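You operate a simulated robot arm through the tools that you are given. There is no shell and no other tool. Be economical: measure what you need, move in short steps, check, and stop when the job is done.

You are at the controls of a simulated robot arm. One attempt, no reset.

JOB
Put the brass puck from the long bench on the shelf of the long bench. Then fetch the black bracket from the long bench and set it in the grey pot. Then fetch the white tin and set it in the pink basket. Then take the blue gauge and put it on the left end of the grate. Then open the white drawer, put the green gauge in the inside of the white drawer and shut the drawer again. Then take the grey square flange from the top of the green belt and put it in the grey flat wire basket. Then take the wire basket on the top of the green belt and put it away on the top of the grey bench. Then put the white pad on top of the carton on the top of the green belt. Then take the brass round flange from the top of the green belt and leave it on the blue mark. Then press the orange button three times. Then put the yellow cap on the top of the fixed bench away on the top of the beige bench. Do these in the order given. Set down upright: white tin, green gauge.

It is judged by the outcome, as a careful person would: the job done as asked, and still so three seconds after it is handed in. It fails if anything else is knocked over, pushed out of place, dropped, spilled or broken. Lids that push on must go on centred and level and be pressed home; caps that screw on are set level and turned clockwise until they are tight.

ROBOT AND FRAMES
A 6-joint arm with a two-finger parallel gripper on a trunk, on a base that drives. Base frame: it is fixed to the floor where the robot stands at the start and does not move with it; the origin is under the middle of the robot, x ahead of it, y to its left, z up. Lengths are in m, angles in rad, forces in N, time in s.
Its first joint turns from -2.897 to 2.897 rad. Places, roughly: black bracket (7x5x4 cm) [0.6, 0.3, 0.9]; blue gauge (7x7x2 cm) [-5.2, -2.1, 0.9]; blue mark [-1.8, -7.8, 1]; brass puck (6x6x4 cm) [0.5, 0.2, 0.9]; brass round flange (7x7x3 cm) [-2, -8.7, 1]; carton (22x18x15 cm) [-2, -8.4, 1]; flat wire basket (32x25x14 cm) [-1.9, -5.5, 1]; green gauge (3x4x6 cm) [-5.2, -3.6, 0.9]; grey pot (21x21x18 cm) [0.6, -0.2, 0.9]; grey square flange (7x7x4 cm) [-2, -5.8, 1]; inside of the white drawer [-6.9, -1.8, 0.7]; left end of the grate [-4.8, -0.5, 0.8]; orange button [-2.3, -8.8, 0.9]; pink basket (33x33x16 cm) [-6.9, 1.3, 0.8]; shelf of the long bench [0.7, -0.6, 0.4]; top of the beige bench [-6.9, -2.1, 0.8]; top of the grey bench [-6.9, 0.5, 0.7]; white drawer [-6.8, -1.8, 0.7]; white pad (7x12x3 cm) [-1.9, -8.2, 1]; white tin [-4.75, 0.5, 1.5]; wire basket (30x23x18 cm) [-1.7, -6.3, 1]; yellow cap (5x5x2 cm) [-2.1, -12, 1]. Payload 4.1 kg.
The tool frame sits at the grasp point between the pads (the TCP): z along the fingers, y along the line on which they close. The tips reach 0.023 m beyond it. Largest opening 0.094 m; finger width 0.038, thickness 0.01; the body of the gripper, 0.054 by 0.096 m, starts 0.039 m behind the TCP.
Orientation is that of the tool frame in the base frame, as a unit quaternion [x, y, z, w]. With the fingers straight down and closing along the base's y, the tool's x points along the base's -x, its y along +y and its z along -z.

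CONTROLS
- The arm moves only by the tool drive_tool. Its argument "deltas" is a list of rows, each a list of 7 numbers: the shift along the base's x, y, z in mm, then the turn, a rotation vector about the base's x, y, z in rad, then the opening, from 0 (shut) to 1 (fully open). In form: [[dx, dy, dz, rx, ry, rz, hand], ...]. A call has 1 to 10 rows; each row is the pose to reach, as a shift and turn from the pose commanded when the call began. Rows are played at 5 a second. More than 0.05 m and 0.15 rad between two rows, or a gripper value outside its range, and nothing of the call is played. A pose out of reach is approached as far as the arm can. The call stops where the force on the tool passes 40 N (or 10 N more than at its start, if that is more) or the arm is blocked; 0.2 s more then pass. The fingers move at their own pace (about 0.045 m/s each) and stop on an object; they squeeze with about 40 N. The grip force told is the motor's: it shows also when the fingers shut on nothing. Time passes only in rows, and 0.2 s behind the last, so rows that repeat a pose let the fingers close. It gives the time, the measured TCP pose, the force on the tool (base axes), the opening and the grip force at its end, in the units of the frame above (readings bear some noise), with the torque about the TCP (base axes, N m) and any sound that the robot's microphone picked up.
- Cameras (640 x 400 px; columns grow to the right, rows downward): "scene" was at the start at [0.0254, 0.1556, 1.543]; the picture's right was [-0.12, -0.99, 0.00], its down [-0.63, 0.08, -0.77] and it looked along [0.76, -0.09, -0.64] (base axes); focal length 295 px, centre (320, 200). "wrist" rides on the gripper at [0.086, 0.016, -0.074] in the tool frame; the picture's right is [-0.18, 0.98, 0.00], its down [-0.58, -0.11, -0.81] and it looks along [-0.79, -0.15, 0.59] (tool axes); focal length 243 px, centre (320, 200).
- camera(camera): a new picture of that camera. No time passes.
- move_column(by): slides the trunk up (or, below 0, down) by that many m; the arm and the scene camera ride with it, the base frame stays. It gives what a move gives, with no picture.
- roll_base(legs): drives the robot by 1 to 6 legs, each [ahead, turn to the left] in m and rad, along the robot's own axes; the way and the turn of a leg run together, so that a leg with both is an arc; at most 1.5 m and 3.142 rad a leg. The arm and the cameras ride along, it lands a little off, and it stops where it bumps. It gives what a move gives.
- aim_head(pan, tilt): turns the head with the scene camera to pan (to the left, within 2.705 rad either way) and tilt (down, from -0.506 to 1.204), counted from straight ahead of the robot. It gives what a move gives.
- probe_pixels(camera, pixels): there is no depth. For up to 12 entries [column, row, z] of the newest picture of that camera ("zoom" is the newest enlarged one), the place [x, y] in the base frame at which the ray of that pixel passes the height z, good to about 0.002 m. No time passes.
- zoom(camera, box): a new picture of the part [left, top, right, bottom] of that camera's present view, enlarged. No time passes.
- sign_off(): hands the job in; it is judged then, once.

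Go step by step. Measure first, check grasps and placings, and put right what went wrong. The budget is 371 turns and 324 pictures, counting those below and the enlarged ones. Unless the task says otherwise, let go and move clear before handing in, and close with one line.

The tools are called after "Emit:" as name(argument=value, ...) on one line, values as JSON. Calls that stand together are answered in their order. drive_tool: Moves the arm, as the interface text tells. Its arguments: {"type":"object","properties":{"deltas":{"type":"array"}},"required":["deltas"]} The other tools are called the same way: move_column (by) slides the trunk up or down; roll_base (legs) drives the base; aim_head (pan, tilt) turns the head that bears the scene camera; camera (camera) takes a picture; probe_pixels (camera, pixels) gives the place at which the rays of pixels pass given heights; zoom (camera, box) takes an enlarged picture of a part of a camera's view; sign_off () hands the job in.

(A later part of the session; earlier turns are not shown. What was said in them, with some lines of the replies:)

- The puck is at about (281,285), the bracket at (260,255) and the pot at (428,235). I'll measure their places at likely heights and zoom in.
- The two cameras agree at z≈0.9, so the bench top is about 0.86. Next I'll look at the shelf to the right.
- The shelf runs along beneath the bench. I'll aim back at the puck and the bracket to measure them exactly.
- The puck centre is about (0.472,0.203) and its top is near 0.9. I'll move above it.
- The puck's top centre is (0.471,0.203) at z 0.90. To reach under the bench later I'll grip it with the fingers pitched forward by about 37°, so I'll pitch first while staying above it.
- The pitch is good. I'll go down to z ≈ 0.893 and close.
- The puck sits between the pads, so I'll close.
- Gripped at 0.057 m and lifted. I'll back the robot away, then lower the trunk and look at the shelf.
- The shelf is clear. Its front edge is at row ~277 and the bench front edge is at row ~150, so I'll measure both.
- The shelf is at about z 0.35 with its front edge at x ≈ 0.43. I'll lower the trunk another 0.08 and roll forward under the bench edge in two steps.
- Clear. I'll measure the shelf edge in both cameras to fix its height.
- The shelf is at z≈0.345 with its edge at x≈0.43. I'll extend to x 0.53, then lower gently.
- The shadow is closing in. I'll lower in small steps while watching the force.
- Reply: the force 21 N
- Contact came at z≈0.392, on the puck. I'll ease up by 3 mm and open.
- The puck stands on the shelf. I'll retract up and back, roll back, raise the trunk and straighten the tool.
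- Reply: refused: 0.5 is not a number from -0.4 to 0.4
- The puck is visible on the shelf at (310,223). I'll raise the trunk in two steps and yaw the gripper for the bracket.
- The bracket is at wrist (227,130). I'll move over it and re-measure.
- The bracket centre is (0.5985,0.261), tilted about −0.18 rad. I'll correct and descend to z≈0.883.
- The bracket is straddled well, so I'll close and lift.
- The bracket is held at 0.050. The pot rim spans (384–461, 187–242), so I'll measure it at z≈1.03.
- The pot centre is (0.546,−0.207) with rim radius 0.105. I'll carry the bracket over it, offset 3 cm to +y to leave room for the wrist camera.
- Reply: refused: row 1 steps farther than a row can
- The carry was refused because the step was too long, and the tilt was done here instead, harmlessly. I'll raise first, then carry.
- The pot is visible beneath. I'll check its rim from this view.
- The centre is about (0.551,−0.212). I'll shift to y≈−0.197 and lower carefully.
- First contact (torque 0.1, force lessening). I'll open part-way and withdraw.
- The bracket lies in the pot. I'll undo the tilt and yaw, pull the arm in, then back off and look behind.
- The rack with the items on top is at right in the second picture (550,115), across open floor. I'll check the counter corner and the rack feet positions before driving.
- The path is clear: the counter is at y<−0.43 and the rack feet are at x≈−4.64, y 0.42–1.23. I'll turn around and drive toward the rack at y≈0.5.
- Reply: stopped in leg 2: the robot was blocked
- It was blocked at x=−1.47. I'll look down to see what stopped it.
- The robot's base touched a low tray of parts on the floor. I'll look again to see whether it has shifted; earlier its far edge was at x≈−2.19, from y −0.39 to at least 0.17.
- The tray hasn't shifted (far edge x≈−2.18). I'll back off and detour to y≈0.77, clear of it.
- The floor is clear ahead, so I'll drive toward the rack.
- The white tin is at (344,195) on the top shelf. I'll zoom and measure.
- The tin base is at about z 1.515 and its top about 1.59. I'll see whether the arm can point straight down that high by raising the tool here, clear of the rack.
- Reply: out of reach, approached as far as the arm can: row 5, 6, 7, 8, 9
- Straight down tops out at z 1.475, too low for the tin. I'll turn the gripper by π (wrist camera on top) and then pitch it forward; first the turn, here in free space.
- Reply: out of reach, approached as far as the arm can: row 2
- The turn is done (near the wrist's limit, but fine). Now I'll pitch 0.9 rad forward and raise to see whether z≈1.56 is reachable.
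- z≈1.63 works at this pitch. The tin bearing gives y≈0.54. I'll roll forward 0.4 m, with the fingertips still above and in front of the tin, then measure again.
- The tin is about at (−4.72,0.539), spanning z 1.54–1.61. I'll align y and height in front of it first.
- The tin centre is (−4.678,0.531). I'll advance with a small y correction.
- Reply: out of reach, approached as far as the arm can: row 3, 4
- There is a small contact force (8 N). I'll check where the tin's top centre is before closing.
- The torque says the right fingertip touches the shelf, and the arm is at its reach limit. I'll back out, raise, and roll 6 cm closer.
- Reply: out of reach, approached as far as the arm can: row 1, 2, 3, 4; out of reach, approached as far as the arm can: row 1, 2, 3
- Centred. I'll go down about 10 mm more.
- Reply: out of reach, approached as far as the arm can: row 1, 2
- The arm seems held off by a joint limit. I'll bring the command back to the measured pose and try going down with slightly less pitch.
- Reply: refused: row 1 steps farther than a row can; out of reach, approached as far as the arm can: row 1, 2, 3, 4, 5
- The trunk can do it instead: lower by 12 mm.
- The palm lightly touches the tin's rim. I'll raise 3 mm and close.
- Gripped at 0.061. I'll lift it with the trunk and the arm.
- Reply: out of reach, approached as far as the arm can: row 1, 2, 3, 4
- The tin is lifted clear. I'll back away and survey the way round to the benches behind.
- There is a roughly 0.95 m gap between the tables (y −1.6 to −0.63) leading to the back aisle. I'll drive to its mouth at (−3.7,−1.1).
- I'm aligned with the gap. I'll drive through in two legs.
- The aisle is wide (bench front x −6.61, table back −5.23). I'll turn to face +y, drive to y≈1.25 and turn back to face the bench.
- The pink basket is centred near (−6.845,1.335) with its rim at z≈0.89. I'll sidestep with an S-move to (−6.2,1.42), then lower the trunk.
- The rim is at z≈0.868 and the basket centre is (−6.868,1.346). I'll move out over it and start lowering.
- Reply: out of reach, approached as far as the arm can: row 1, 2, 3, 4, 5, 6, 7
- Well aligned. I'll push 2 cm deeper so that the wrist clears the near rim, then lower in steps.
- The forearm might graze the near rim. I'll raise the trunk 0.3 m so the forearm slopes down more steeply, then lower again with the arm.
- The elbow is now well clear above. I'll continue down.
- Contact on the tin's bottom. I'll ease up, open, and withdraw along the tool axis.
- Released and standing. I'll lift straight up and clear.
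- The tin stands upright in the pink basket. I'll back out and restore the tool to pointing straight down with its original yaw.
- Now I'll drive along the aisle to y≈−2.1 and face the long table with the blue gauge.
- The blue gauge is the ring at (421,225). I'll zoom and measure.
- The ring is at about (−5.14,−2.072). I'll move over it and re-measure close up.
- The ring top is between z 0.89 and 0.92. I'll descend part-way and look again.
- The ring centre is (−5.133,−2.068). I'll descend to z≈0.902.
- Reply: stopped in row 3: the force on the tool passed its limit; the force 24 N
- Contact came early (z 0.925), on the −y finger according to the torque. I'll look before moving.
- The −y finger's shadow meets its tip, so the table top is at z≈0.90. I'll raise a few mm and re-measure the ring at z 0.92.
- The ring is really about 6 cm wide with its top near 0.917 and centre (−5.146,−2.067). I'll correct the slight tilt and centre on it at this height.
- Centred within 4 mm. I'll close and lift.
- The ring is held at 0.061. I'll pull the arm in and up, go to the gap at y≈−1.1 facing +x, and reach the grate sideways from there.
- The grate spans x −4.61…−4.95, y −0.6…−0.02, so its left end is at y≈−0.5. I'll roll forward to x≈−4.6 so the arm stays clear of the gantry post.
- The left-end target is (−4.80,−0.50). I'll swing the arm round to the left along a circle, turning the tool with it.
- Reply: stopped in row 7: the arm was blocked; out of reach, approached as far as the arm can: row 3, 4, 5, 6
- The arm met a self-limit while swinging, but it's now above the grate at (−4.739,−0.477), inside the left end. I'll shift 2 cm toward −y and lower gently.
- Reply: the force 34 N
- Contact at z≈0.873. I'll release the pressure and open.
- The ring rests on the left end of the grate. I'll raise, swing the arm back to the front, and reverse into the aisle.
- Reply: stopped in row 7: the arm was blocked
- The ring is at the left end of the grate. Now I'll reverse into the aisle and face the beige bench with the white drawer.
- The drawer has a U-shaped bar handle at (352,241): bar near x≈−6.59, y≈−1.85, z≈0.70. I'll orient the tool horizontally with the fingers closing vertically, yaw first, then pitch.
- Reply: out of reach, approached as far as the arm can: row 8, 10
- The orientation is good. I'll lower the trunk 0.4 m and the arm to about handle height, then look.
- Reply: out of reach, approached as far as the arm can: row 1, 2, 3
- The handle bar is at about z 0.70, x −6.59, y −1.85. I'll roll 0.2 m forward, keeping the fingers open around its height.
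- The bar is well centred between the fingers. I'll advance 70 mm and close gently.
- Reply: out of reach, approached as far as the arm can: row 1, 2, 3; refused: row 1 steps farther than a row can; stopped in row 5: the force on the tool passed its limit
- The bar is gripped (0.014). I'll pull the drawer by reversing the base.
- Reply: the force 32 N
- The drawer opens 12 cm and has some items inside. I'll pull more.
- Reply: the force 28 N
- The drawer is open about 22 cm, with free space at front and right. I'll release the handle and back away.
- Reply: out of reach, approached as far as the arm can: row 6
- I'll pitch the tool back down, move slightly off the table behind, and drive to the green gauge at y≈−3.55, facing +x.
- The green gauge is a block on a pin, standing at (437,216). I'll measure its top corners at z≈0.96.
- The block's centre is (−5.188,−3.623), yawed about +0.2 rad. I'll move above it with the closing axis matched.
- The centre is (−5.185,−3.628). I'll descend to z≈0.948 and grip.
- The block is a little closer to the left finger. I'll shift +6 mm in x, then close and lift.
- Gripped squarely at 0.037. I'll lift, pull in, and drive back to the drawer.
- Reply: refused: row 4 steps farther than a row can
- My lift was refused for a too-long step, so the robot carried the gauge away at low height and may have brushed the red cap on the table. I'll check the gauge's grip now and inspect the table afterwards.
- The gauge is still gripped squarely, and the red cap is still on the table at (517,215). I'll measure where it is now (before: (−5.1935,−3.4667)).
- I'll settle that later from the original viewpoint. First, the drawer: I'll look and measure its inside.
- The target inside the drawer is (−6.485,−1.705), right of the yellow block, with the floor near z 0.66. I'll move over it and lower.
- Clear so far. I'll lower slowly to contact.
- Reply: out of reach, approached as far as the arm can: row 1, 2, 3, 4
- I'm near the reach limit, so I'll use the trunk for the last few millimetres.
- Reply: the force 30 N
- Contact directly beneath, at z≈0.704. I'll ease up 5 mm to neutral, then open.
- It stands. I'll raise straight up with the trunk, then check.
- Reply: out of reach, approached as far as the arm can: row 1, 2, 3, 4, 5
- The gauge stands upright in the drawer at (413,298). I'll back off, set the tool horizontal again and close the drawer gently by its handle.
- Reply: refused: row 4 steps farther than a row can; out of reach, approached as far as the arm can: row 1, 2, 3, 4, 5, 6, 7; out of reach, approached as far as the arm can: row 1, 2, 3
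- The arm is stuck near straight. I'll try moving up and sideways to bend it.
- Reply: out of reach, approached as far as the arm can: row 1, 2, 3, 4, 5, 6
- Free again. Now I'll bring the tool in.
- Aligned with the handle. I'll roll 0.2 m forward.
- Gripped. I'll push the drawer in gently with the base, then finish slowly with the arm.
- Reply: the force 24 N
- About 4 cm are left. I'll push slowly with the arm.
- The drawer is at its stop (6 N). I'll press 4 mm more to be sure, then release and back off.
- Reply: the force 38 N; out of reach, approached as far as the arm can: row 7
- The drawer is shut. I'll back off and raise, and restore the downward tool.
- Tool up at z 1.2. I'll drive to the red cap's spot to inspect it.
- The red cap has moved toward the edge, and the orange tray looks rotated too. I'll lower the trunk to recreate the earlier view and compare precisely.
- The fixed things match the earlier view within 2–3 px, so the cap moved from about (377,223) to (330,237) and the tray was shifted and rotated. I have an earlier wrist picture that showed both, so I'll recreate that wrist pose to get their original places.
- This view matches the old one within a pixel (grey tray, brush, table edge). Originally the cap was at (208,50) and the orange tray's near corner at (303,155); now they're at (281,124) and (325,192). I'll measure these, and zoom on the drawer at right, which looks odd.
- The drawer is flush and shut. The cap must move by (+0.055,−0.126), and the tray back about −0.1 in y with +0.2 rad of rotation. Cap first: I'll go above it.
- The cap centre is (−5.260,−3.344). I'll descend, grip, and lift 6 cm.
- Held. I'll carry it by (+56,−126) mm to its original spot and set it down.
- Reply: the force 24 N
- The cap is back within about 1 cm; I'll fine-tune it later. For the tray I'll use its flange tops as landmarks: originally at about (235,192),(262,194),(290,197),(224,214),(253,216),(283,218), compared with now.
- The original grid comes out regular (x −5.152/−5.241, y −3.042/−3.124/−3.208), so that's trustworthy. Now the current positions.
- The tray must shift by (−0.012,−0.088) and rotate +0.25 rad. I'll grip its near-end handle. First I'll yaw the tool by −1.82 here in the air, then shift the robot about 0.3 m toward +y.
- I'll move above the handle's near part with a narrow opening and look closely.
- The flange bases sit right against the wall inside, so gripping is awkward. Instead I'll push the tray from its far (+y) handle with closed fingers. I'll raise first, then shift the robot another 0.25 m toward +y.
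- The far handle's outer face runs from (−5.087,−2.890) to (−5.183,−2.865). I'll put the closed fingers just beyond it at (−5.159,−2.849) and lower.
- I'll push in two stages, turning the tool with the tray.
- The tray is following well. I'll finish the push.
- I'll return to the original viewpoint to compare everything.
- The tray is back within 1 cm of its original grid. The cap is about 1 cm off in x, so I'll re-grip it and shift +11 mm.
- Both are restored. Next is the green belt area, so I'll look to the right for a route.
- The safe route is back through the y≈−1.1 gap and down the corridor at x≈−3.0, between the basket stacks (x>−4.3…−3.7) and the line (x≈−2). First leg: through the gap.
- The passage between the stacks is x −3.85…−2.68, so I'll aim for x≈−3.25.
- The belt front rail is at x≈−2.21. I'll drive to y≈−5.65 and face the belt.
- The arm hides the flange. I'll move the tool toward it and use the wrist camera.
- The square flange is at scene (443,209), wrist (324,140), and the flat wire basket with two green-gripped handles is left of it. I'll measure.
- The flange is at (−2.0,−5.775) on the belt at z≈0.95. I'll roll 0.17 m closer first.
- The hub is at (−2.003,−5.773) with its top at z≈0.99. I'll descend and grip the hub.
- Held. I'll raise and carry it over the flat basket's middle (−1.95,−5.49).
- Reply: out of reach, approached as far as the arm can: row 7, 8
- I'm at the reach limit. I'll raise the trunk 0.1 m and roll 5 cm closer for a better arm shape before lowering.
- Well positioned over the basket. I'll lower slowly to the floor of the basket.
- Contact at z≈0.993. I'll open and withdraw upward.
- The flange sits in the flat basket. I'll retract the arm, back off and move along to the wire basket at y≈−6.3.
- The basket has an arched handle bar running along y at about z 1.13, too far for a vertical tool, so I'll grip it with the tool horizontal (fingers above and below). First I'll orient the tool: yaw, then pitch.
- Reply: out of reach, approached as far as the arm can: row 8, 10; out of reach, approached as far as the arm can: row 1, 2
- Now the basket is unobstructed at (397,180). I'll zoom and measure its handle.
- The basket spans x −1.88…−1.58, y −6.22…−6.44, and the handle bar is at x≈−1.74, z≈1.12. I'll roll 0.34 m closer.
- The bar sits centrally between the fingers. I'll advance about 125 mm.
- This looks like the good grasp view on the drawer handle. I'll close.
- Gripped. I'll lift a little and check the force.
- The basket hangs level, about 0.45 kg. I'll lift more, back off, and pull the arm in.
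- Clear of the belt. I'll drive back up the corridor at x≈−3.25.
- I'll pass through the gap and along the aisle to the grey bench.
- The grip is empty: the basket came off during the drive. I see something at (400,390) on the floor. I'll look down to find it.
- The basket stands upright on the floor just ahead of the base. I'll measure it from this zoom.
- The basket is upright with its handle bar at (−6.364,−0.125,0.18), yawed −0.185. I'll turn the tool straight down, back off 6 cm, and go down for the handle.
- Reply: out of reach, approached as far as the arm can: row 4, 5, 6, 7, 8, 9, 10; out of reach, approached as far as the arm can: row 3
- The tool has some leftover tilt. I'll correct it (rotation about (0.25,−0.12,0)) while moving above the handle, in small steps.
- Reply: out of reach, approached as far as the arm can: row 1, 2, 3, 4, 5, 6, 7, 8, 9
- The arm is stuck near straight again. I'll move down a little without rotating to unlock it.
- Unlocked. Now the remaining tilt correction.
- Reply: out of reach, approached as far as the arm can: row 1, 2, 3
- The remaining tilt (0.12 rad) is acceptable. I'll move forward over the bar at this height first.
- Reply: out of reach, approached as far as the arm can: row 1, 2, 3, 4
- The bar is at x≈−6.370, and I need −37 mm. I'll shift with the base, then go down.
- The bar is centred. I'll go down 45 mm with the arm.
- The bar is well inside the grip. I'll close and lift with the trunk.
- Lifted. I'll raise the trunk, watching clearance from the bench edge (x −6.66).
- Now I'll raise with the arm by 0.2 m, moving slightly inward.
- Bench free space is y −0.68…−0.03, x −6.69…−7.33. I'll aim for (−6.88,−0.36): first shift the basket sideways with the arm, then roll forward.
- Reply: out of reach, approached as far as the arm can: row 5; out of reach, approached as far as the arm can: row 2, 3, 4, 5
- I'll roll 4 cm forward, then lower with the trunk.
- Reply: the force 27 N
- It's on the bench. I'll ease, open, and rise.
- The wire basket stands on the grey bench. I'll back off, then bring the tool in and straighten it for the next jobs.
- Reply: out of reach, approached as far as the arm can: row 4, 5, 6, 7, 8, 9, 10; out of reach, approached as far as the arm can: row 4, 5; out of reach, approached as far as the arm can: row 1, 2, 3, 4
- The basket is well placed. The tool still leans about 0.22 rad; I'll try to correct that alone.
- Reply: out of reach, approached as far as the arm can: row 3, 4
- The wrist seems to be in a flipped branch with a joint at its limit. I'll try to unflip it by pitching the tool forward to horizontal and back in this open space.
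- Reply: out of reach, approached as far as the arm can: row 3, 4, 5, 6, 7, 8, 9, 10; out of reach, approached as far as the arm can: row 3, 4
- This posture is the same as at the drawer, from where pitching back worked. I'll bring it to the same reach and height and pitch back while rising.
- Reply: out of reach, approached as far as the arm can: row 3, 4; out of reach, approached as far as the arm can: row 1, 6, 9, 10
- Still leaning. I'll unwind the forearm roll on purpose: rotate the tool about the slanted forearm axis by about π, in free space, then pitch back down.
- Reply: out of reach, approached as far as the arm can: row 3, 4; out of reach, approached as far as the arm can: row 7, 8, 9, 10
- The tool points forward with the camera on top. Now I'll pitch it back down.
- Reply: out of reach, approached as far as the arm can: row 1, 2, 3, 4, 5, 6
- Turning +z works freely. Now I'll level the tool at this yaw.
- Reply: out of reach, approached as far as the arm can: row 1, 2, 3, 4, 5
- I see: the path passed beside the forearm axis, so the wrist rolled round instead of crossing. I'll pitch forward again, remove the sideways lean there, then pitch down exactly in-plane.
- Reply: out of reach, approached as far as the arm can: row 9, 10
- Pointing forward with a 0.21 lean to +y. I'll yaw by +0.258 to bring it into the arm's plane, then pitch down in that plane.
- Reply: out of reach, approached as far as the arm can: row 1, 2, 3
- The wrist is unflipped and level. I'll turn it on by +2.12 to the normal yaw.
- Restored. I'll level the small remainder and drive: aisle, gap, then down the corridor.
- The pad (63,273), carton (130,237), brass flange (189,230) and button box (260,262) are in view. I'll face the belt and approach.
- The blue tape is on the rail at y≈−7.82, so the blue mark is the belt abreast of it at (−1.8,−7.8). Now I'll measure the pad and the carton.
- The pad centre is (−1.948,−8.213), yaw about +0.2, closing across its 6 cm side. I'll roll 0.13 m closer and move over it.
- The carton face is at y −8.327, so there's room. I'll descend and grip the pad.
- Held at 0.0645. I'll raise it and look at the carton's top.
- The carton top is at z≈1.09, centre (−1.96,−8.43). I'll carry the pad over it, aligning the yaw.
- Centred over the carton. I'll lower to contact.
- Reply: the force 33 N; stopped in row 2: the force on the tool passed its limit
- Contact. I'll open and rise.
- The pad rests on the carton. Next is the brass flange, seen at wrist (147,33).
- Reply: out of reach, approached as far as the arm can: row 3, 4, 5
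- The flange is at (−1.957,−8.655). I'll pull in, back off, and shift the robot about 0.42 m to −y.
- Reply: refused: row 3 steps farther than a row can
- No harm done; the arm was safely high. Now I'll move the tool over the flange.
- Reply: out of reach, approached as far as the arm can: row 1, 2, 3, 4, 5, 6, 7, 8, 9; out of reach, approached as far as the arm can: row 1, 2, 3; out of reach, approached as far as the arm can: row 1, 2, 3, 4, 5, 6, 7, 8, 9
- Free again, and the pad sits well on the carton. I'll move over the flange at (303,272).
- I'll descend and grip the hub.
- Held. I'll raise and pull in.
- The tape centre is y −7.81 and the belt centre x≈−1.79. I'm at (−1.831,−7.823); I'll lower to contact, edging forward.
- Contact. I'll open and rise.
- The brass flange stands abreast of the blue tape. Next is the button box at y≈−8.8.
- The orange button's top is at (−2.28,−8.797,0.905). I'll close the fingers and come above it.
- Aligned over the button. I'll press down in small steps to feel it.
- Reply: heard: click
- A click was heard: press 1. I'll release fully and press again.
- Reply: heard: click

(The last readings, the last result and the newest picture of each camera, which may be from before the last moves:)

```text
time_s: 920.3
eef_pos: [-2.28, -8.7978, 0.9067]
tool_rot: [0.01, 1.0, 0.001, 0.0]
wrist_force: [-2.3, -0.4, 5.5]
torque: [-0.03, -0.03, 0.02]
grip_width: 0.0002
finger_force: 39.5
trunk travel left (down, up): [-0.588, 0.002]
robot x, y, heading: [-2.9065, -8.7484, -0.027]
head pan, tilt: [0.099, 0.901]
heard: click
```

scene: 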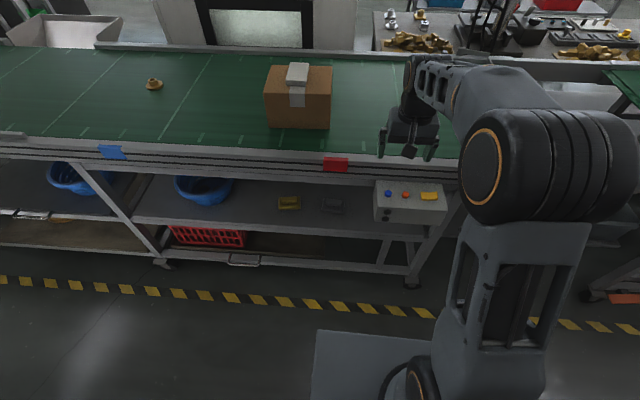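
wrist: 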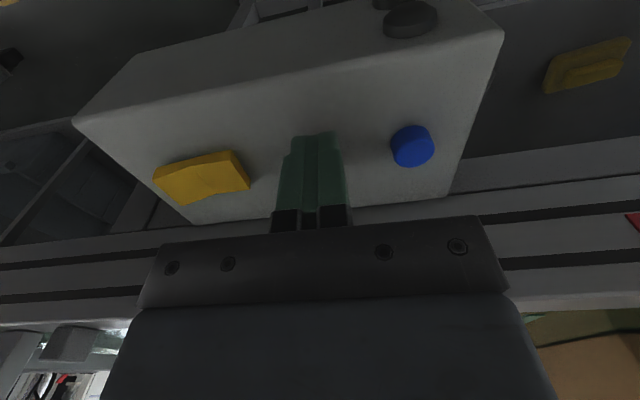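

Second click. I'll release and press the third time.

Emit:
drive_tool(deltas=[[0, 0, 12, 0, 0, 0, 0], [0, 0, 25, 0, 0, 0, 0], [0, 0, 25, 0, 0, 0, 0]])

Emit:
drive_tool(deltas=[[0, 0, -12, 0, 0, 0, 0], [0, 0, -20, 0, 0, 0, 0], [0, 0, -23, 0, 0, 0, 0], [0, 0, -25, 0, 0, 0, 0]])

Emit:
drive_tool(deltas=[[0, 0, 20, 0, 0, 0, 0], [-10, 0, 60, 0, 0, 0, 0.3], [-20, 10, 100, 0, 0, 0, 1], [-30, 20, 145, 0, 0, 0, 1], [-40, 30, 190, 0, 0, 0, 1], [-60, 40, 230, 0, 0, 0, 1], [-80, 50, 260, 0, 0, 0, 1]])

```text
time_s: 921.1
eef_pos: [-2.2804, -8.7976, 0.9307]
tool_rot: [0.01, 1.0, 0.001, -0.001]
wrist_force: [-0.3, 0.5, -0.3]
torque: [-0.01, 0.0, -0.01]
grip_width: 0.0
finger_force: 40.0
trunk travel left (down, up): [-0.588, 0.002]
robot x, y, heading: [-2.908, -8.7467, -0.029]
head pan, tilt: [0.099, 0.901]
```

```text
time_s: 922.1
eef_pos: [-2.2806, -8.7977, 0.9064]
tool_rot: [0.009, 1.0, 0.001, 0.001]
wrist_force: [-0.5, 1.7, 5.3]
torque: [0.04, -0.08, -0.05]
grip_width: 0.0001
finger_force: 40.0
trunk travel left (down, up): [-0.588, 0.002]
robot x, y, heading: [-2.909, -8.7431, -0.026]
head pan, tilt: [0.099, 0.901]
heard: click
```

```text
time_s: 923.7
eef_pos: [-2.3607, -8.7467, 1.1655]
tool_rot: [0.009, 1.0, 0.001, -0.001]
wrist_force: [0.0, -0.6, -0.1]
torque: [0.0, -0.02, -0.03]
grip_width: 0.0938
finger_force: 0.0
trunk travel left (down, up): [-0.588, 0.002]
robot x, y, heading: [-2.9087, -8.7447, -0.025]
head pan, tilt: [0.099, 0.901]
```

Three clicks done. Now the yellow cap at about (−2.1,−12): I'll back into the corridor and drive down.

Emit:
roll_base(legs=[[-0.4, 0], [0, -1.545], [1.4, 0], [1.4, 0], [0.4, 0]])

Emit:
aim_head(pan=0.9, tilt=0.5)

Emit:
camera(camera="scene")

```text
time_s: 945.2
eef_pos: [-3.2695, -12.4866, 1.1661]
tool_rot: [0.703, 0.712, 0.001, 0.001]
wrist_force: [-0.4, -0.4, -0.7]
torque: [0.01, -0.01, 0.0]
grip_width: 0.0939
finger_force: 0.1
trunk travel left (down, up): [-0.588, 0.002]
robot x, y, heading: [-3.286, -11.9397, -1.567]
head pan, tilt: [0.099, 0.901]
```

```text
time_s: 946.4
eef_pos: [-3.2697, -12.4845, 1.1648]
tool_rot: [0.703, 0.711, 0.0, 0.001]
wrist_force: [0.1, -0.1, 0.0]
torque: [-0.02, 0.01, 0.0]
grip_width: 0.094
finger_force: 0.0
trunk travel left (down, up): [-0.588, 0.002]
robot x, y, heading: [-3.2829, -11.9412, -1.566]
head pan, tilt: [0.901, 0.499]
```

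```text
66 pictures are left
```

scene: 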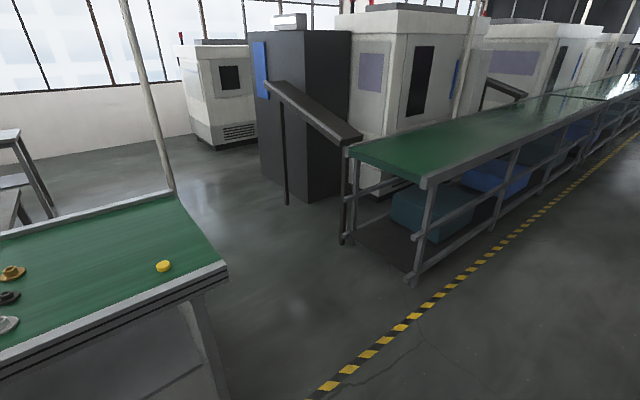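

The yellow cap is at (163,267). I'll face it and approach.

Emit:
roll_base(legs=[[0, 1.567], [0.68, 0]])

Emit:
aim_head(pan=0.1, tilt=0.7)

Emit:
camera(camera="scene")

Emit:
camera(camera="wrist")

```text
time_s: 953.9
eef_pos: [-2.0558, -11.918, 1.1648]
tool_rot: [-0.006, 1.0, 0.002, -0.001]
wrist_force: [-0.6, 0.1, 0.4]
torque: [0.02, 0.01, 0.01]
grip_width: 0.094
finger_force: 0.0
trunk travel left (down, up): [-0.588, 0.002]
robot x, y, heading: [-2.5992, -11.937, 0.005]
head pan, tilt: [0.901, 0.499]
```

```text
time_s: 955.1
eef_pos: [-2.0549, -11.9188, 1.1645]
tool_rot: [-0.006, 1.0, 0.002, 0.001]
wrist_force: [2.0, -0.3, 0.7]
torque: [0.01, -0.04, 0.02]
grip_width: 0.0939
finger_force: 0.0
trunk travel left (down, up): [-0.588, 0.002]
robot x, y, heading: [-2.6013, -11.9366, 0.004]
head pan, tilt: [0.099, 0.7]
```

```text
65 pictures are left
```

scene: 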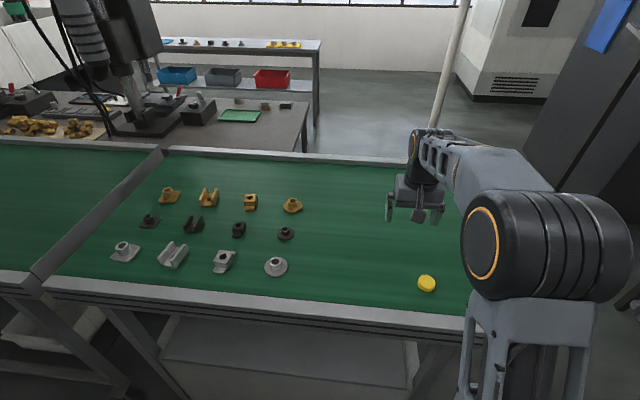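

```text
64 pictures are left
```

wrist: 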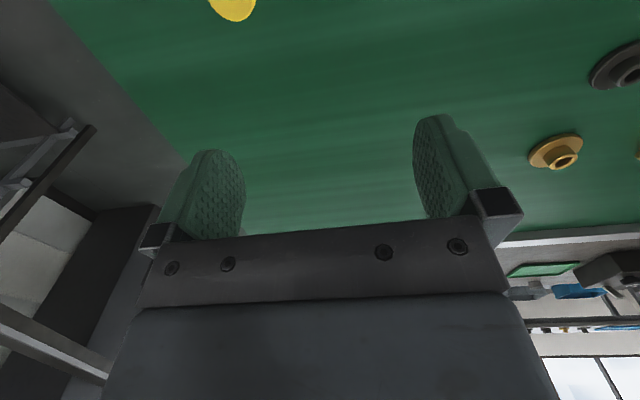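

Emit:
probe_pixels(camera="scene", pixels=[[427, 280, 0.97], [427, 280, 0.95]])

Emit:
probe_pixels(camera="wrist", pixels=[[232, 5, 0.97], [232, 5, 0.95]])

```text
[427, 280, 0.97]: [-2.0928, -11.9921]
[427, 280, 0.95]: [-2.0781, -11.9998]
```

```text
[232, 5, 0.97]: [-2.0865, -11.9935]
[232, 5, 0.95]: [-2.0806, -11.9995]
```

The cap is at (−2.089,−11.994) with its top near 0.97. I'll move above it.

Emit:
drive_tool(deltas=[[-9, -19, -29, 0, 0, 0, 1], [-18, -38, -58, 0, 0, 0, 1], [-26, -57, -87, 0, 0, 0, 1], [-35, -75, -115, 0, 0, 0, 1]])

Emit:
camera(camera="wrist")

```text
time_s: 956.1
eef_pos: [-2.0906, -11.9944, 1.0504]
tool_rot: [-0.006, 1.0, 0.002, 0.0]
wrist_force: [-0.4, -0.1, 0.6]
torque: [0.03, 0.0, -0.02]
grip_width: 0.0938
finger_force: 0.0
trunk travel left (down, up): [-0.588, 0.002]
robot x, y, heading: [-2.6022, -11.9361, 0.002]
head pan, tilt: [0.099, 0.7]
```

```text
63 pictures are left
```

wrist: 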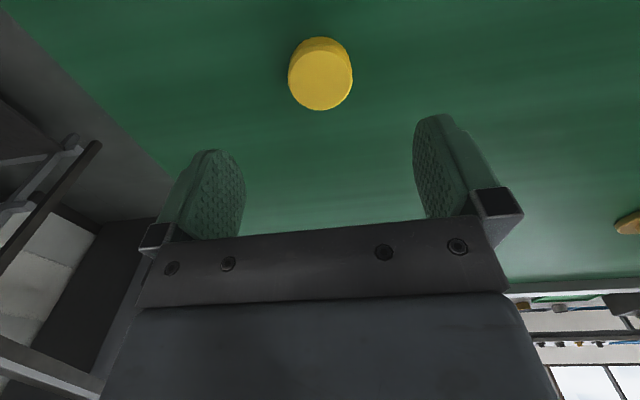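

Emit:
probe_pixels(camera="wrist", pixels=[[320, 80, 0.97], [288, 78, 0.97], [353, 80, 0.97], [321, 110, 0.97]])

```text
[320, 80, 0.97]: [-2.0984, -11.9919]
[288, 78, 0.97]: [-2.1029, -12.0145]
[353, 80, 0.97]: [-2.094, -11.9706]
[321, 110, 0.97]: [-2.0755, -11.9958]
```

I'll descend and grip the cap.

Emit:
drive_tool(deltas=[[-7, 1, -40, 0, 0, 0, 1], [-7, 1, -65, 0, 0, 0, 1], [-7, 1, -73, 0, 0, 0, 1], [-7, 1, -73, 0, 0, 0, 0.5], [-7, 1, -73, 0, 0, 0, 0.1], [-7, 1, -73, 0, 0, 0, 0], [-7, 1, -73, 0, 0, 0, 0], [-7, 1, -35, 0, 0, 0, 0], [-7, 1, 10, 0, 0, 0, 0]])

Emit:
camera(camera="wrist")

```text
time_s: 958.1
eef_pos: [-2.0977, -11.9916, 1.0609]
tool_rot: [-0.006, 1.0, 0.0, 0.0]
wrist_force: [-0.2, -1.0, 0.3]
torque: [-0.03, 0.0, -0.01]
grip_width: 0.0417
finger_force: 40.1
trunk travel left (down, up): [-0.588, 0.002]
robot x, y, heading: [-2.5961, -11.9391, 0.01]
head pan, tilt: [0.099, 0.7]
```

```text
62 pictures are left
```

wrist: 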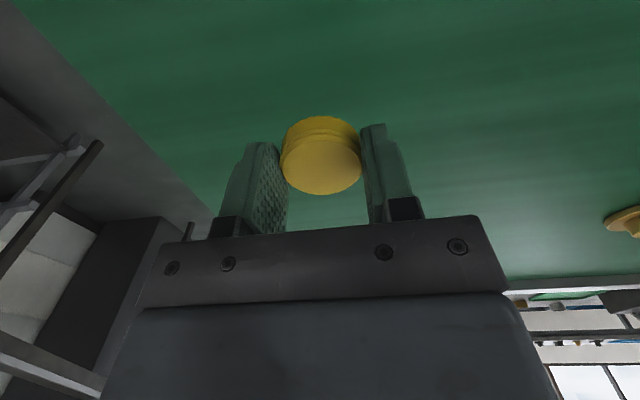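

Held. I'll raise and pull in.

Emit:
drive_tool(deltas=[[0, 0, 45, 0, 0, 0, 0], [-15, 0, 85, 0, 0, 0, 0], [-30, 0, 120, 0, 0, 0, 0], [-45, 0, 145, 0, 0, 0, 0]])

Emit:
roll_base(legs=[[-0.67, 0], [0, 1.56], [1.45, 0], [1.45, 0], [1.45, 0], [1.45, 0]])

```text
time_s: 959.1
eef_pos: [-2.1432, -11.9927, 1.206]
tool_rot: [-0.007, 1.0, 0.002, 0.0]
wrist_force: [-0.3, -0.5, -0.1]
torque: [-0.01, 0.02, 0.0]
grip_width: 0.0419
finger_force: 40.2
trunk travel left (down, up): [-0.588, 0.002]
robot x, y, heading: [-2.601, -11.9378, 0.008]
head pan, tilt: [0.099, 0.7]
```

```text
time_s: 993.9
eef_pos: [-3.2769, -5.665, 1.2053]
tool_rot: [0.719, -0.695, -0.001, 0.002]
wrist_force: [0.1, -0.6, -0.1]
torque: [-0.01, 0.0, 0.01]
grip_width: 0.0416
finger_force: 39.4
trunk travel left (down, up): [-0.588, 0.002]
robot x, y, heading: [-3.3219, -6.1241, 1.598]
head pan, tilt: [0.099, 0.7]
```

Emit:
roll_base(legs=[[0, -0.037], [1.3, 0], [1.3, 0], [1.3, 0], [1.12, 0], [0, 1.578]])

```text
time_s: 1022.1
eef_pos: [-3.7166, -1.0661, 1.2046]
tool_rot: [1.0, 0.001, 0.0, 0.0]
wrist_force: [0.0, -0.7, -0.6]
torque: [0.02, -0.01, 0.05]
grip_width: 0.0419
finger_force: 40.0
trunk travel left (down, up): [-0.588, 0.002]
robot x, y, heading: [-3.2547, -1.1287, 3.14]
head pan, tilt: [0.099, 0.7]
```

Emit:
roll_base(legs=[[1.28, 0], [1.28, 0], [0, 1.57], [0.6, 0], [0, -1.57]])

Emit:
aim_head(pan=0.15, tilt=0.65)

Emit:
camera(camera="scene")

```text
time_s: 1045.2
eef_pos: [-6.267, -1.6441, 1.2055]
tool_rot: [1.0, 0.007, 0.0, 0.001]
wrist_force: [0.1, 0.4, 0.0]
torque: [0.01, 0.01, 0.04]
grip_width: 0.0418
finger_force: 40.0
trunk travel left (down, up): [-0.588, 0.002]
robot x, y, heading: [-5.8096, -1.7035, -3.138]
head pan, tilt: [0.099, 0.7]
```

```text
time_s: 1045.8
eef_pos: [-6.2681, -1.645, 1.2031]
tool_rot: [1.0, 0.007, 0.0, 0.001]
wrist_force: [-0.7, -0.5, 0.4]
torque: [0.01, 0.03, 0.01]
grip_width: 0.0419
finger_force: 39.9
trunk travel left (down, up): [-0.588, 0.002]
robot x, y, heading: [-5.8068, -1.7025, -3.128]
head pan, tilt: [0.15, 0.649]
```

```text
61 pictures are left
```

scene: 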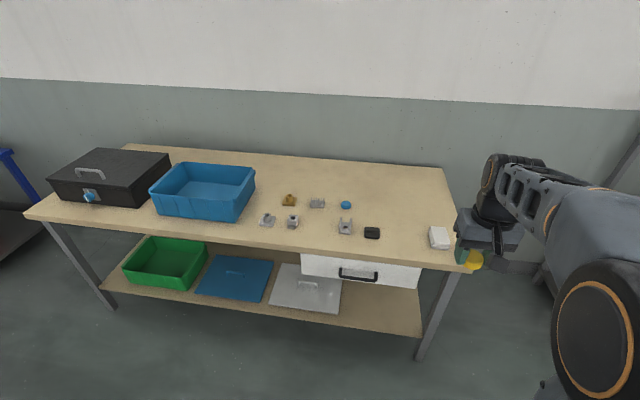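

Emit:
probe_pixels(camera="scene", pixels=[[403, 222, 0.79], [372, 233, 0.8], [440, 238, 0.8], [346, 206, 0.8], [405, 262, 0.79], [405, 195, 0.79]])

```text
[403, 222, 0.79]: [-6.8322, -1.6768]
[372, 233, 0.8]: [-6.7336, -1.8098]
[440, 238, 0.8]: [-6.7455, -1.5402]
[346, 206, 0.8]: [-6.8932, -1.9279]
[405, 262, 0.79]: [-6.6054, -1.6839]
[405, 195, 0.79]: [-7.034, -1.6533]
```

The target spot is (−6.85,−1.675), between the black item and the white block. I'll roll forward 0.38 m and move over it.

Emit:
roll_base(legs=[[0.38, 0]])

Emit:
drive_tool(deltas=[[-35, -8, -25, 0, 0, 0, 0], [-70, -16, -55, 0, 0, 0, 0], [-105, -24, -85, 0, 0, 0, 0], [-140, -30, -115, 0, 0, 0, 0], [-170, -30, -150, 0, 0, 0, 0], [-195, -30, -190, 0, 0, 0, 0], [-200, -30, -235, 0, 0, 0, 0], [-200, -30, -280, 0, 0, 0, 0]])

Emit:
camera(camera="wrist")

Emit:
camera(camera="scene")

```text
time_s: 1048.3
eef_pos: [-6.6525, -1.6459, 1.2047]
tool_rot: [1.0, 0.006, 0.0, 0.001]
wrist_force: [0.1, -0.4, 0.1]
torque: [-0.02, -0.02, 0.0]
grip_width: 0.0416
finger_force: 40.2
trunk travel left (down, up): [-0.588, 0.002]
robot x, y, heading: [-6.1947, -1.7043, -3.137]
head pan, tilt: [0.15, 0.649]
```

```text
time_s: 1050.1
eef_pos: [-6.8535, -1.6768, 0.9249]
tool_rot: [1.0, 0.005, -0.001, 0.001]
wrist_force: [0.9, 0.4, 1.5]
torque: [0.01, 0.02, 0.01]
grip_width: 0.0415
finger_force: 40.2
trunk travel left (down, up): [-0.588, 0.002]
robot x, y, heading: [-6.1931, -1.7001, -3.14]
head pan, tilt: [0.15, 0.649]
```

```text
60 pictures are left
```

wrist: 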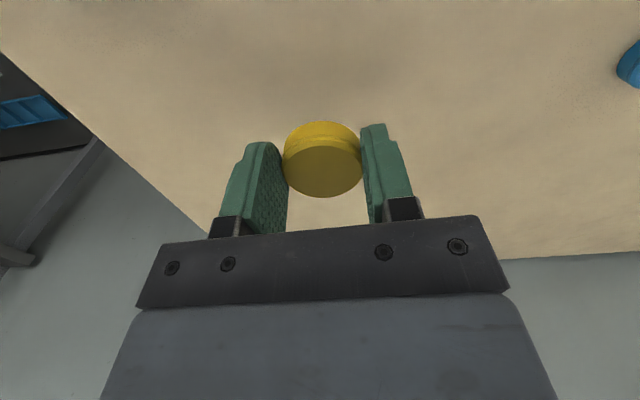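

```text
59 pictures are left
```

scene: 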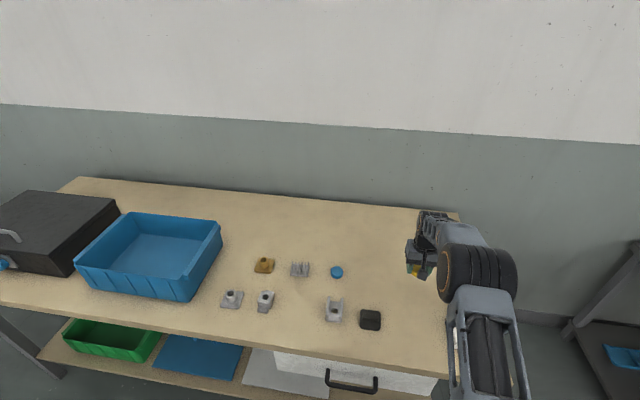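

Clear all round. I'll lower to the bench.

Emit:
drive_tool(deltas=[[0, 0, -35, 0, 0, 0, 0], [0, 0, -65, 0, 0, 0, 0], [0, 0, -85, 0, 0, 0, 0]])

Emit:
drive_tool(deltas=[[0, 0, -5, 0, 0, 0, 0], [0, 0, -10, 0, 0, 0, 0]])

Emit:
drive_tool(deltas=[[0, 0, -4, 0, 0, 0, 0], [0, 0, -8, 0, 0, 0, 0]])

```text
time_s: 1050.9
eef_pos: [-6.8537, -1.6753, 0.8395]
tool_rot: [1.0, 0.005, -0.001, 0.001]
wrist_force: [0.0, -0.1, -0.3]
torque: [0.01, -0.04, 0.0]
grip_width: 0.0416
finger_force: 39.6
trunk travel left (down, up): [-0.588, 0.002]
robot x, y, heading: [-6.195, -1.7012, -3.132]
head pan, tilt: [0.15, 0.649]
```

```text
time_s: 1051.5
eef_pos: [-6.8534, -1.6759, 0.8299]
tool_rot: [1.0, 0.006, 0.0, 0.001]
wrist_force: [-0.1, 0.1, -0.7]
torque: [-0.02, 0.01, -0.01]
grip_width: 0.0418
finger_force: 40.2
trunk travel left (down, up): [-0.588, 0.002]
robot x, y, heading: [-6.1948, -1.7052, -3.137]
head pan, tilt: [0.15, 0.649]
```

```text
time_s: 1052.1
eef_pos: [-6.8532, -1.6761, 0.8275]
tool_rot: [1.0, 0.005, -0.004, 0.0]
wrist_force: [2.5, 0.0, 29.0]
torque: [0.0, 0.18, 0.01]
grip_width: 0.042
finger_force: 39.9
trunk travel left (down, up): [-0.588, 0.002]
robot x, y, heading: [-6.1931, -1.7024, -3.138]
head pan, tilt: [0.15, 0.649]
```

Contact. I'll release and rise.

Emit:
drive_tool(deltas=[[0, 0, 6, 0, 0, 0, 0], [0, 0, 6, 0, 0, 0, 0.6], [0, 0, 6, 0, 0, 0, 0.9], [0, 0, 6, 0, 0, 0, 1], [0, 0, 45, 0, 0, 0, 1], [5, 0, 90, 0, 0, 0, 1], [20, 0, 135, 0, 0, 0, 1], [40, 0, 175, 0, 0, 0, 1], [70, 0, 210, 0, 0, 0, 1]])

Emit:
camera(camera="wrist")

```text
time_s: 1054.1
eef_pos: [-6.7828, -1.6755, 1.0324]
tool_rot: [1.0, 0.006, 0.001, 0.001]
wrist_force: [0.1, 0.2, -0.7]
torque: [0.02, 0.03, 0.0]
grip_width: 0.0939
finger_force: 0.0
trunk travel left (down, up): [-0.588, 0.002]
robot x, y, heading: [-6.1907, -1.703, -3.134]
head pan, tilt: [0.15, 0.649]
```

```text
58 pictures are left
```

wrist: 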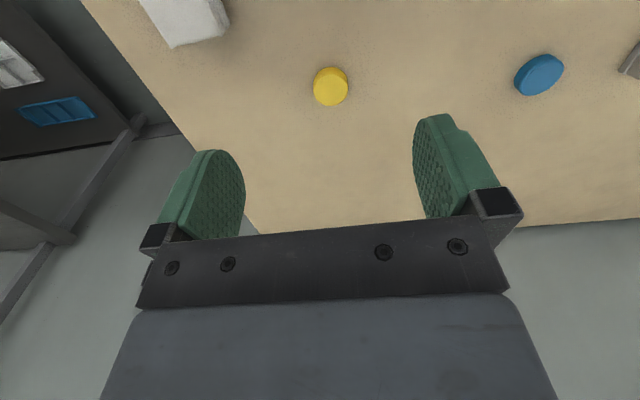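

The yellow cap rests on the beige bench. I'll back clear and take a last look.

Emit:
roll_base(legs=[[-0.38, 0]])

Emit:
aim_head(pan=0, tilt=0.65)

Emit:
camera(camera="scene")

```text
time_s: 1056.5
eef_pos: [-6.405, -1.6727, 1.0303]
tool_rot: [1.0, 0.005, 0.001, 0.001]
wrist_force: [-0.4, 1.0, 0.2]
torque: [0.0, 0.03, 0.03]
grip_width: 0.0941
finger_force: 0.1
trunk travel left (down, up): [-0.588, 0.002]
robot x, y, heading: [-5.8149, -1.7007, -3.136]
head pan, tilt: [0.15, 0.649]
```

```text
time_s: 1057.2
eef_pos: [-6.4053, -1.674, 1.0305]
tool_rot: [1.0, 0.005, 0.0, 0.002]
wrist_force: [-0.3, 0.3, 0.7]
torque: [-0.01, -0.06, 0.0]
grip_width: 0.094
finger_force: 0.1
trunk travel left (down, up): [-0.588, 0.002]
robot x, y, heading: [-5.8173, -1.7013, -3.135]
head pan, tilt: [0.0, 0.649]
```

```text
57 pictures are left
```

scene: 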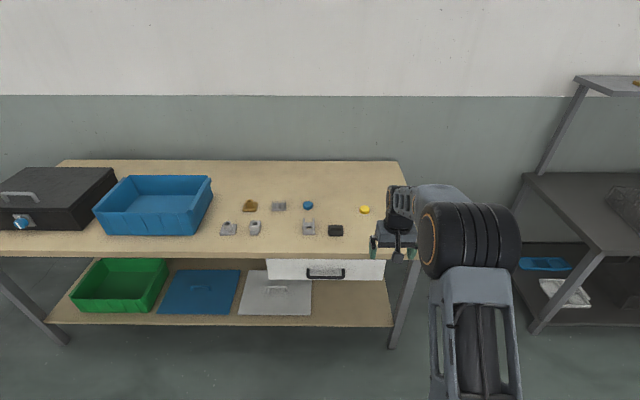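

The cap is on the beige bench at (364,209), the drawer is shut, and the wire basket stands on the grey bench at right. The arm is clear, so I'm handing in.

Emit:
sign_off()

```text
The job is handed in.
```

I did all eleven steps in order and handed the job in, with three things to know. I dropped the wire basket once; it landed upright, and it now stands on the grey bench. I also bumped the red cap and the orange tray on the long table and put both back within about 1 cm. The green gauge was upright when I shut the drawer slowly, but I did not reopen it to check.
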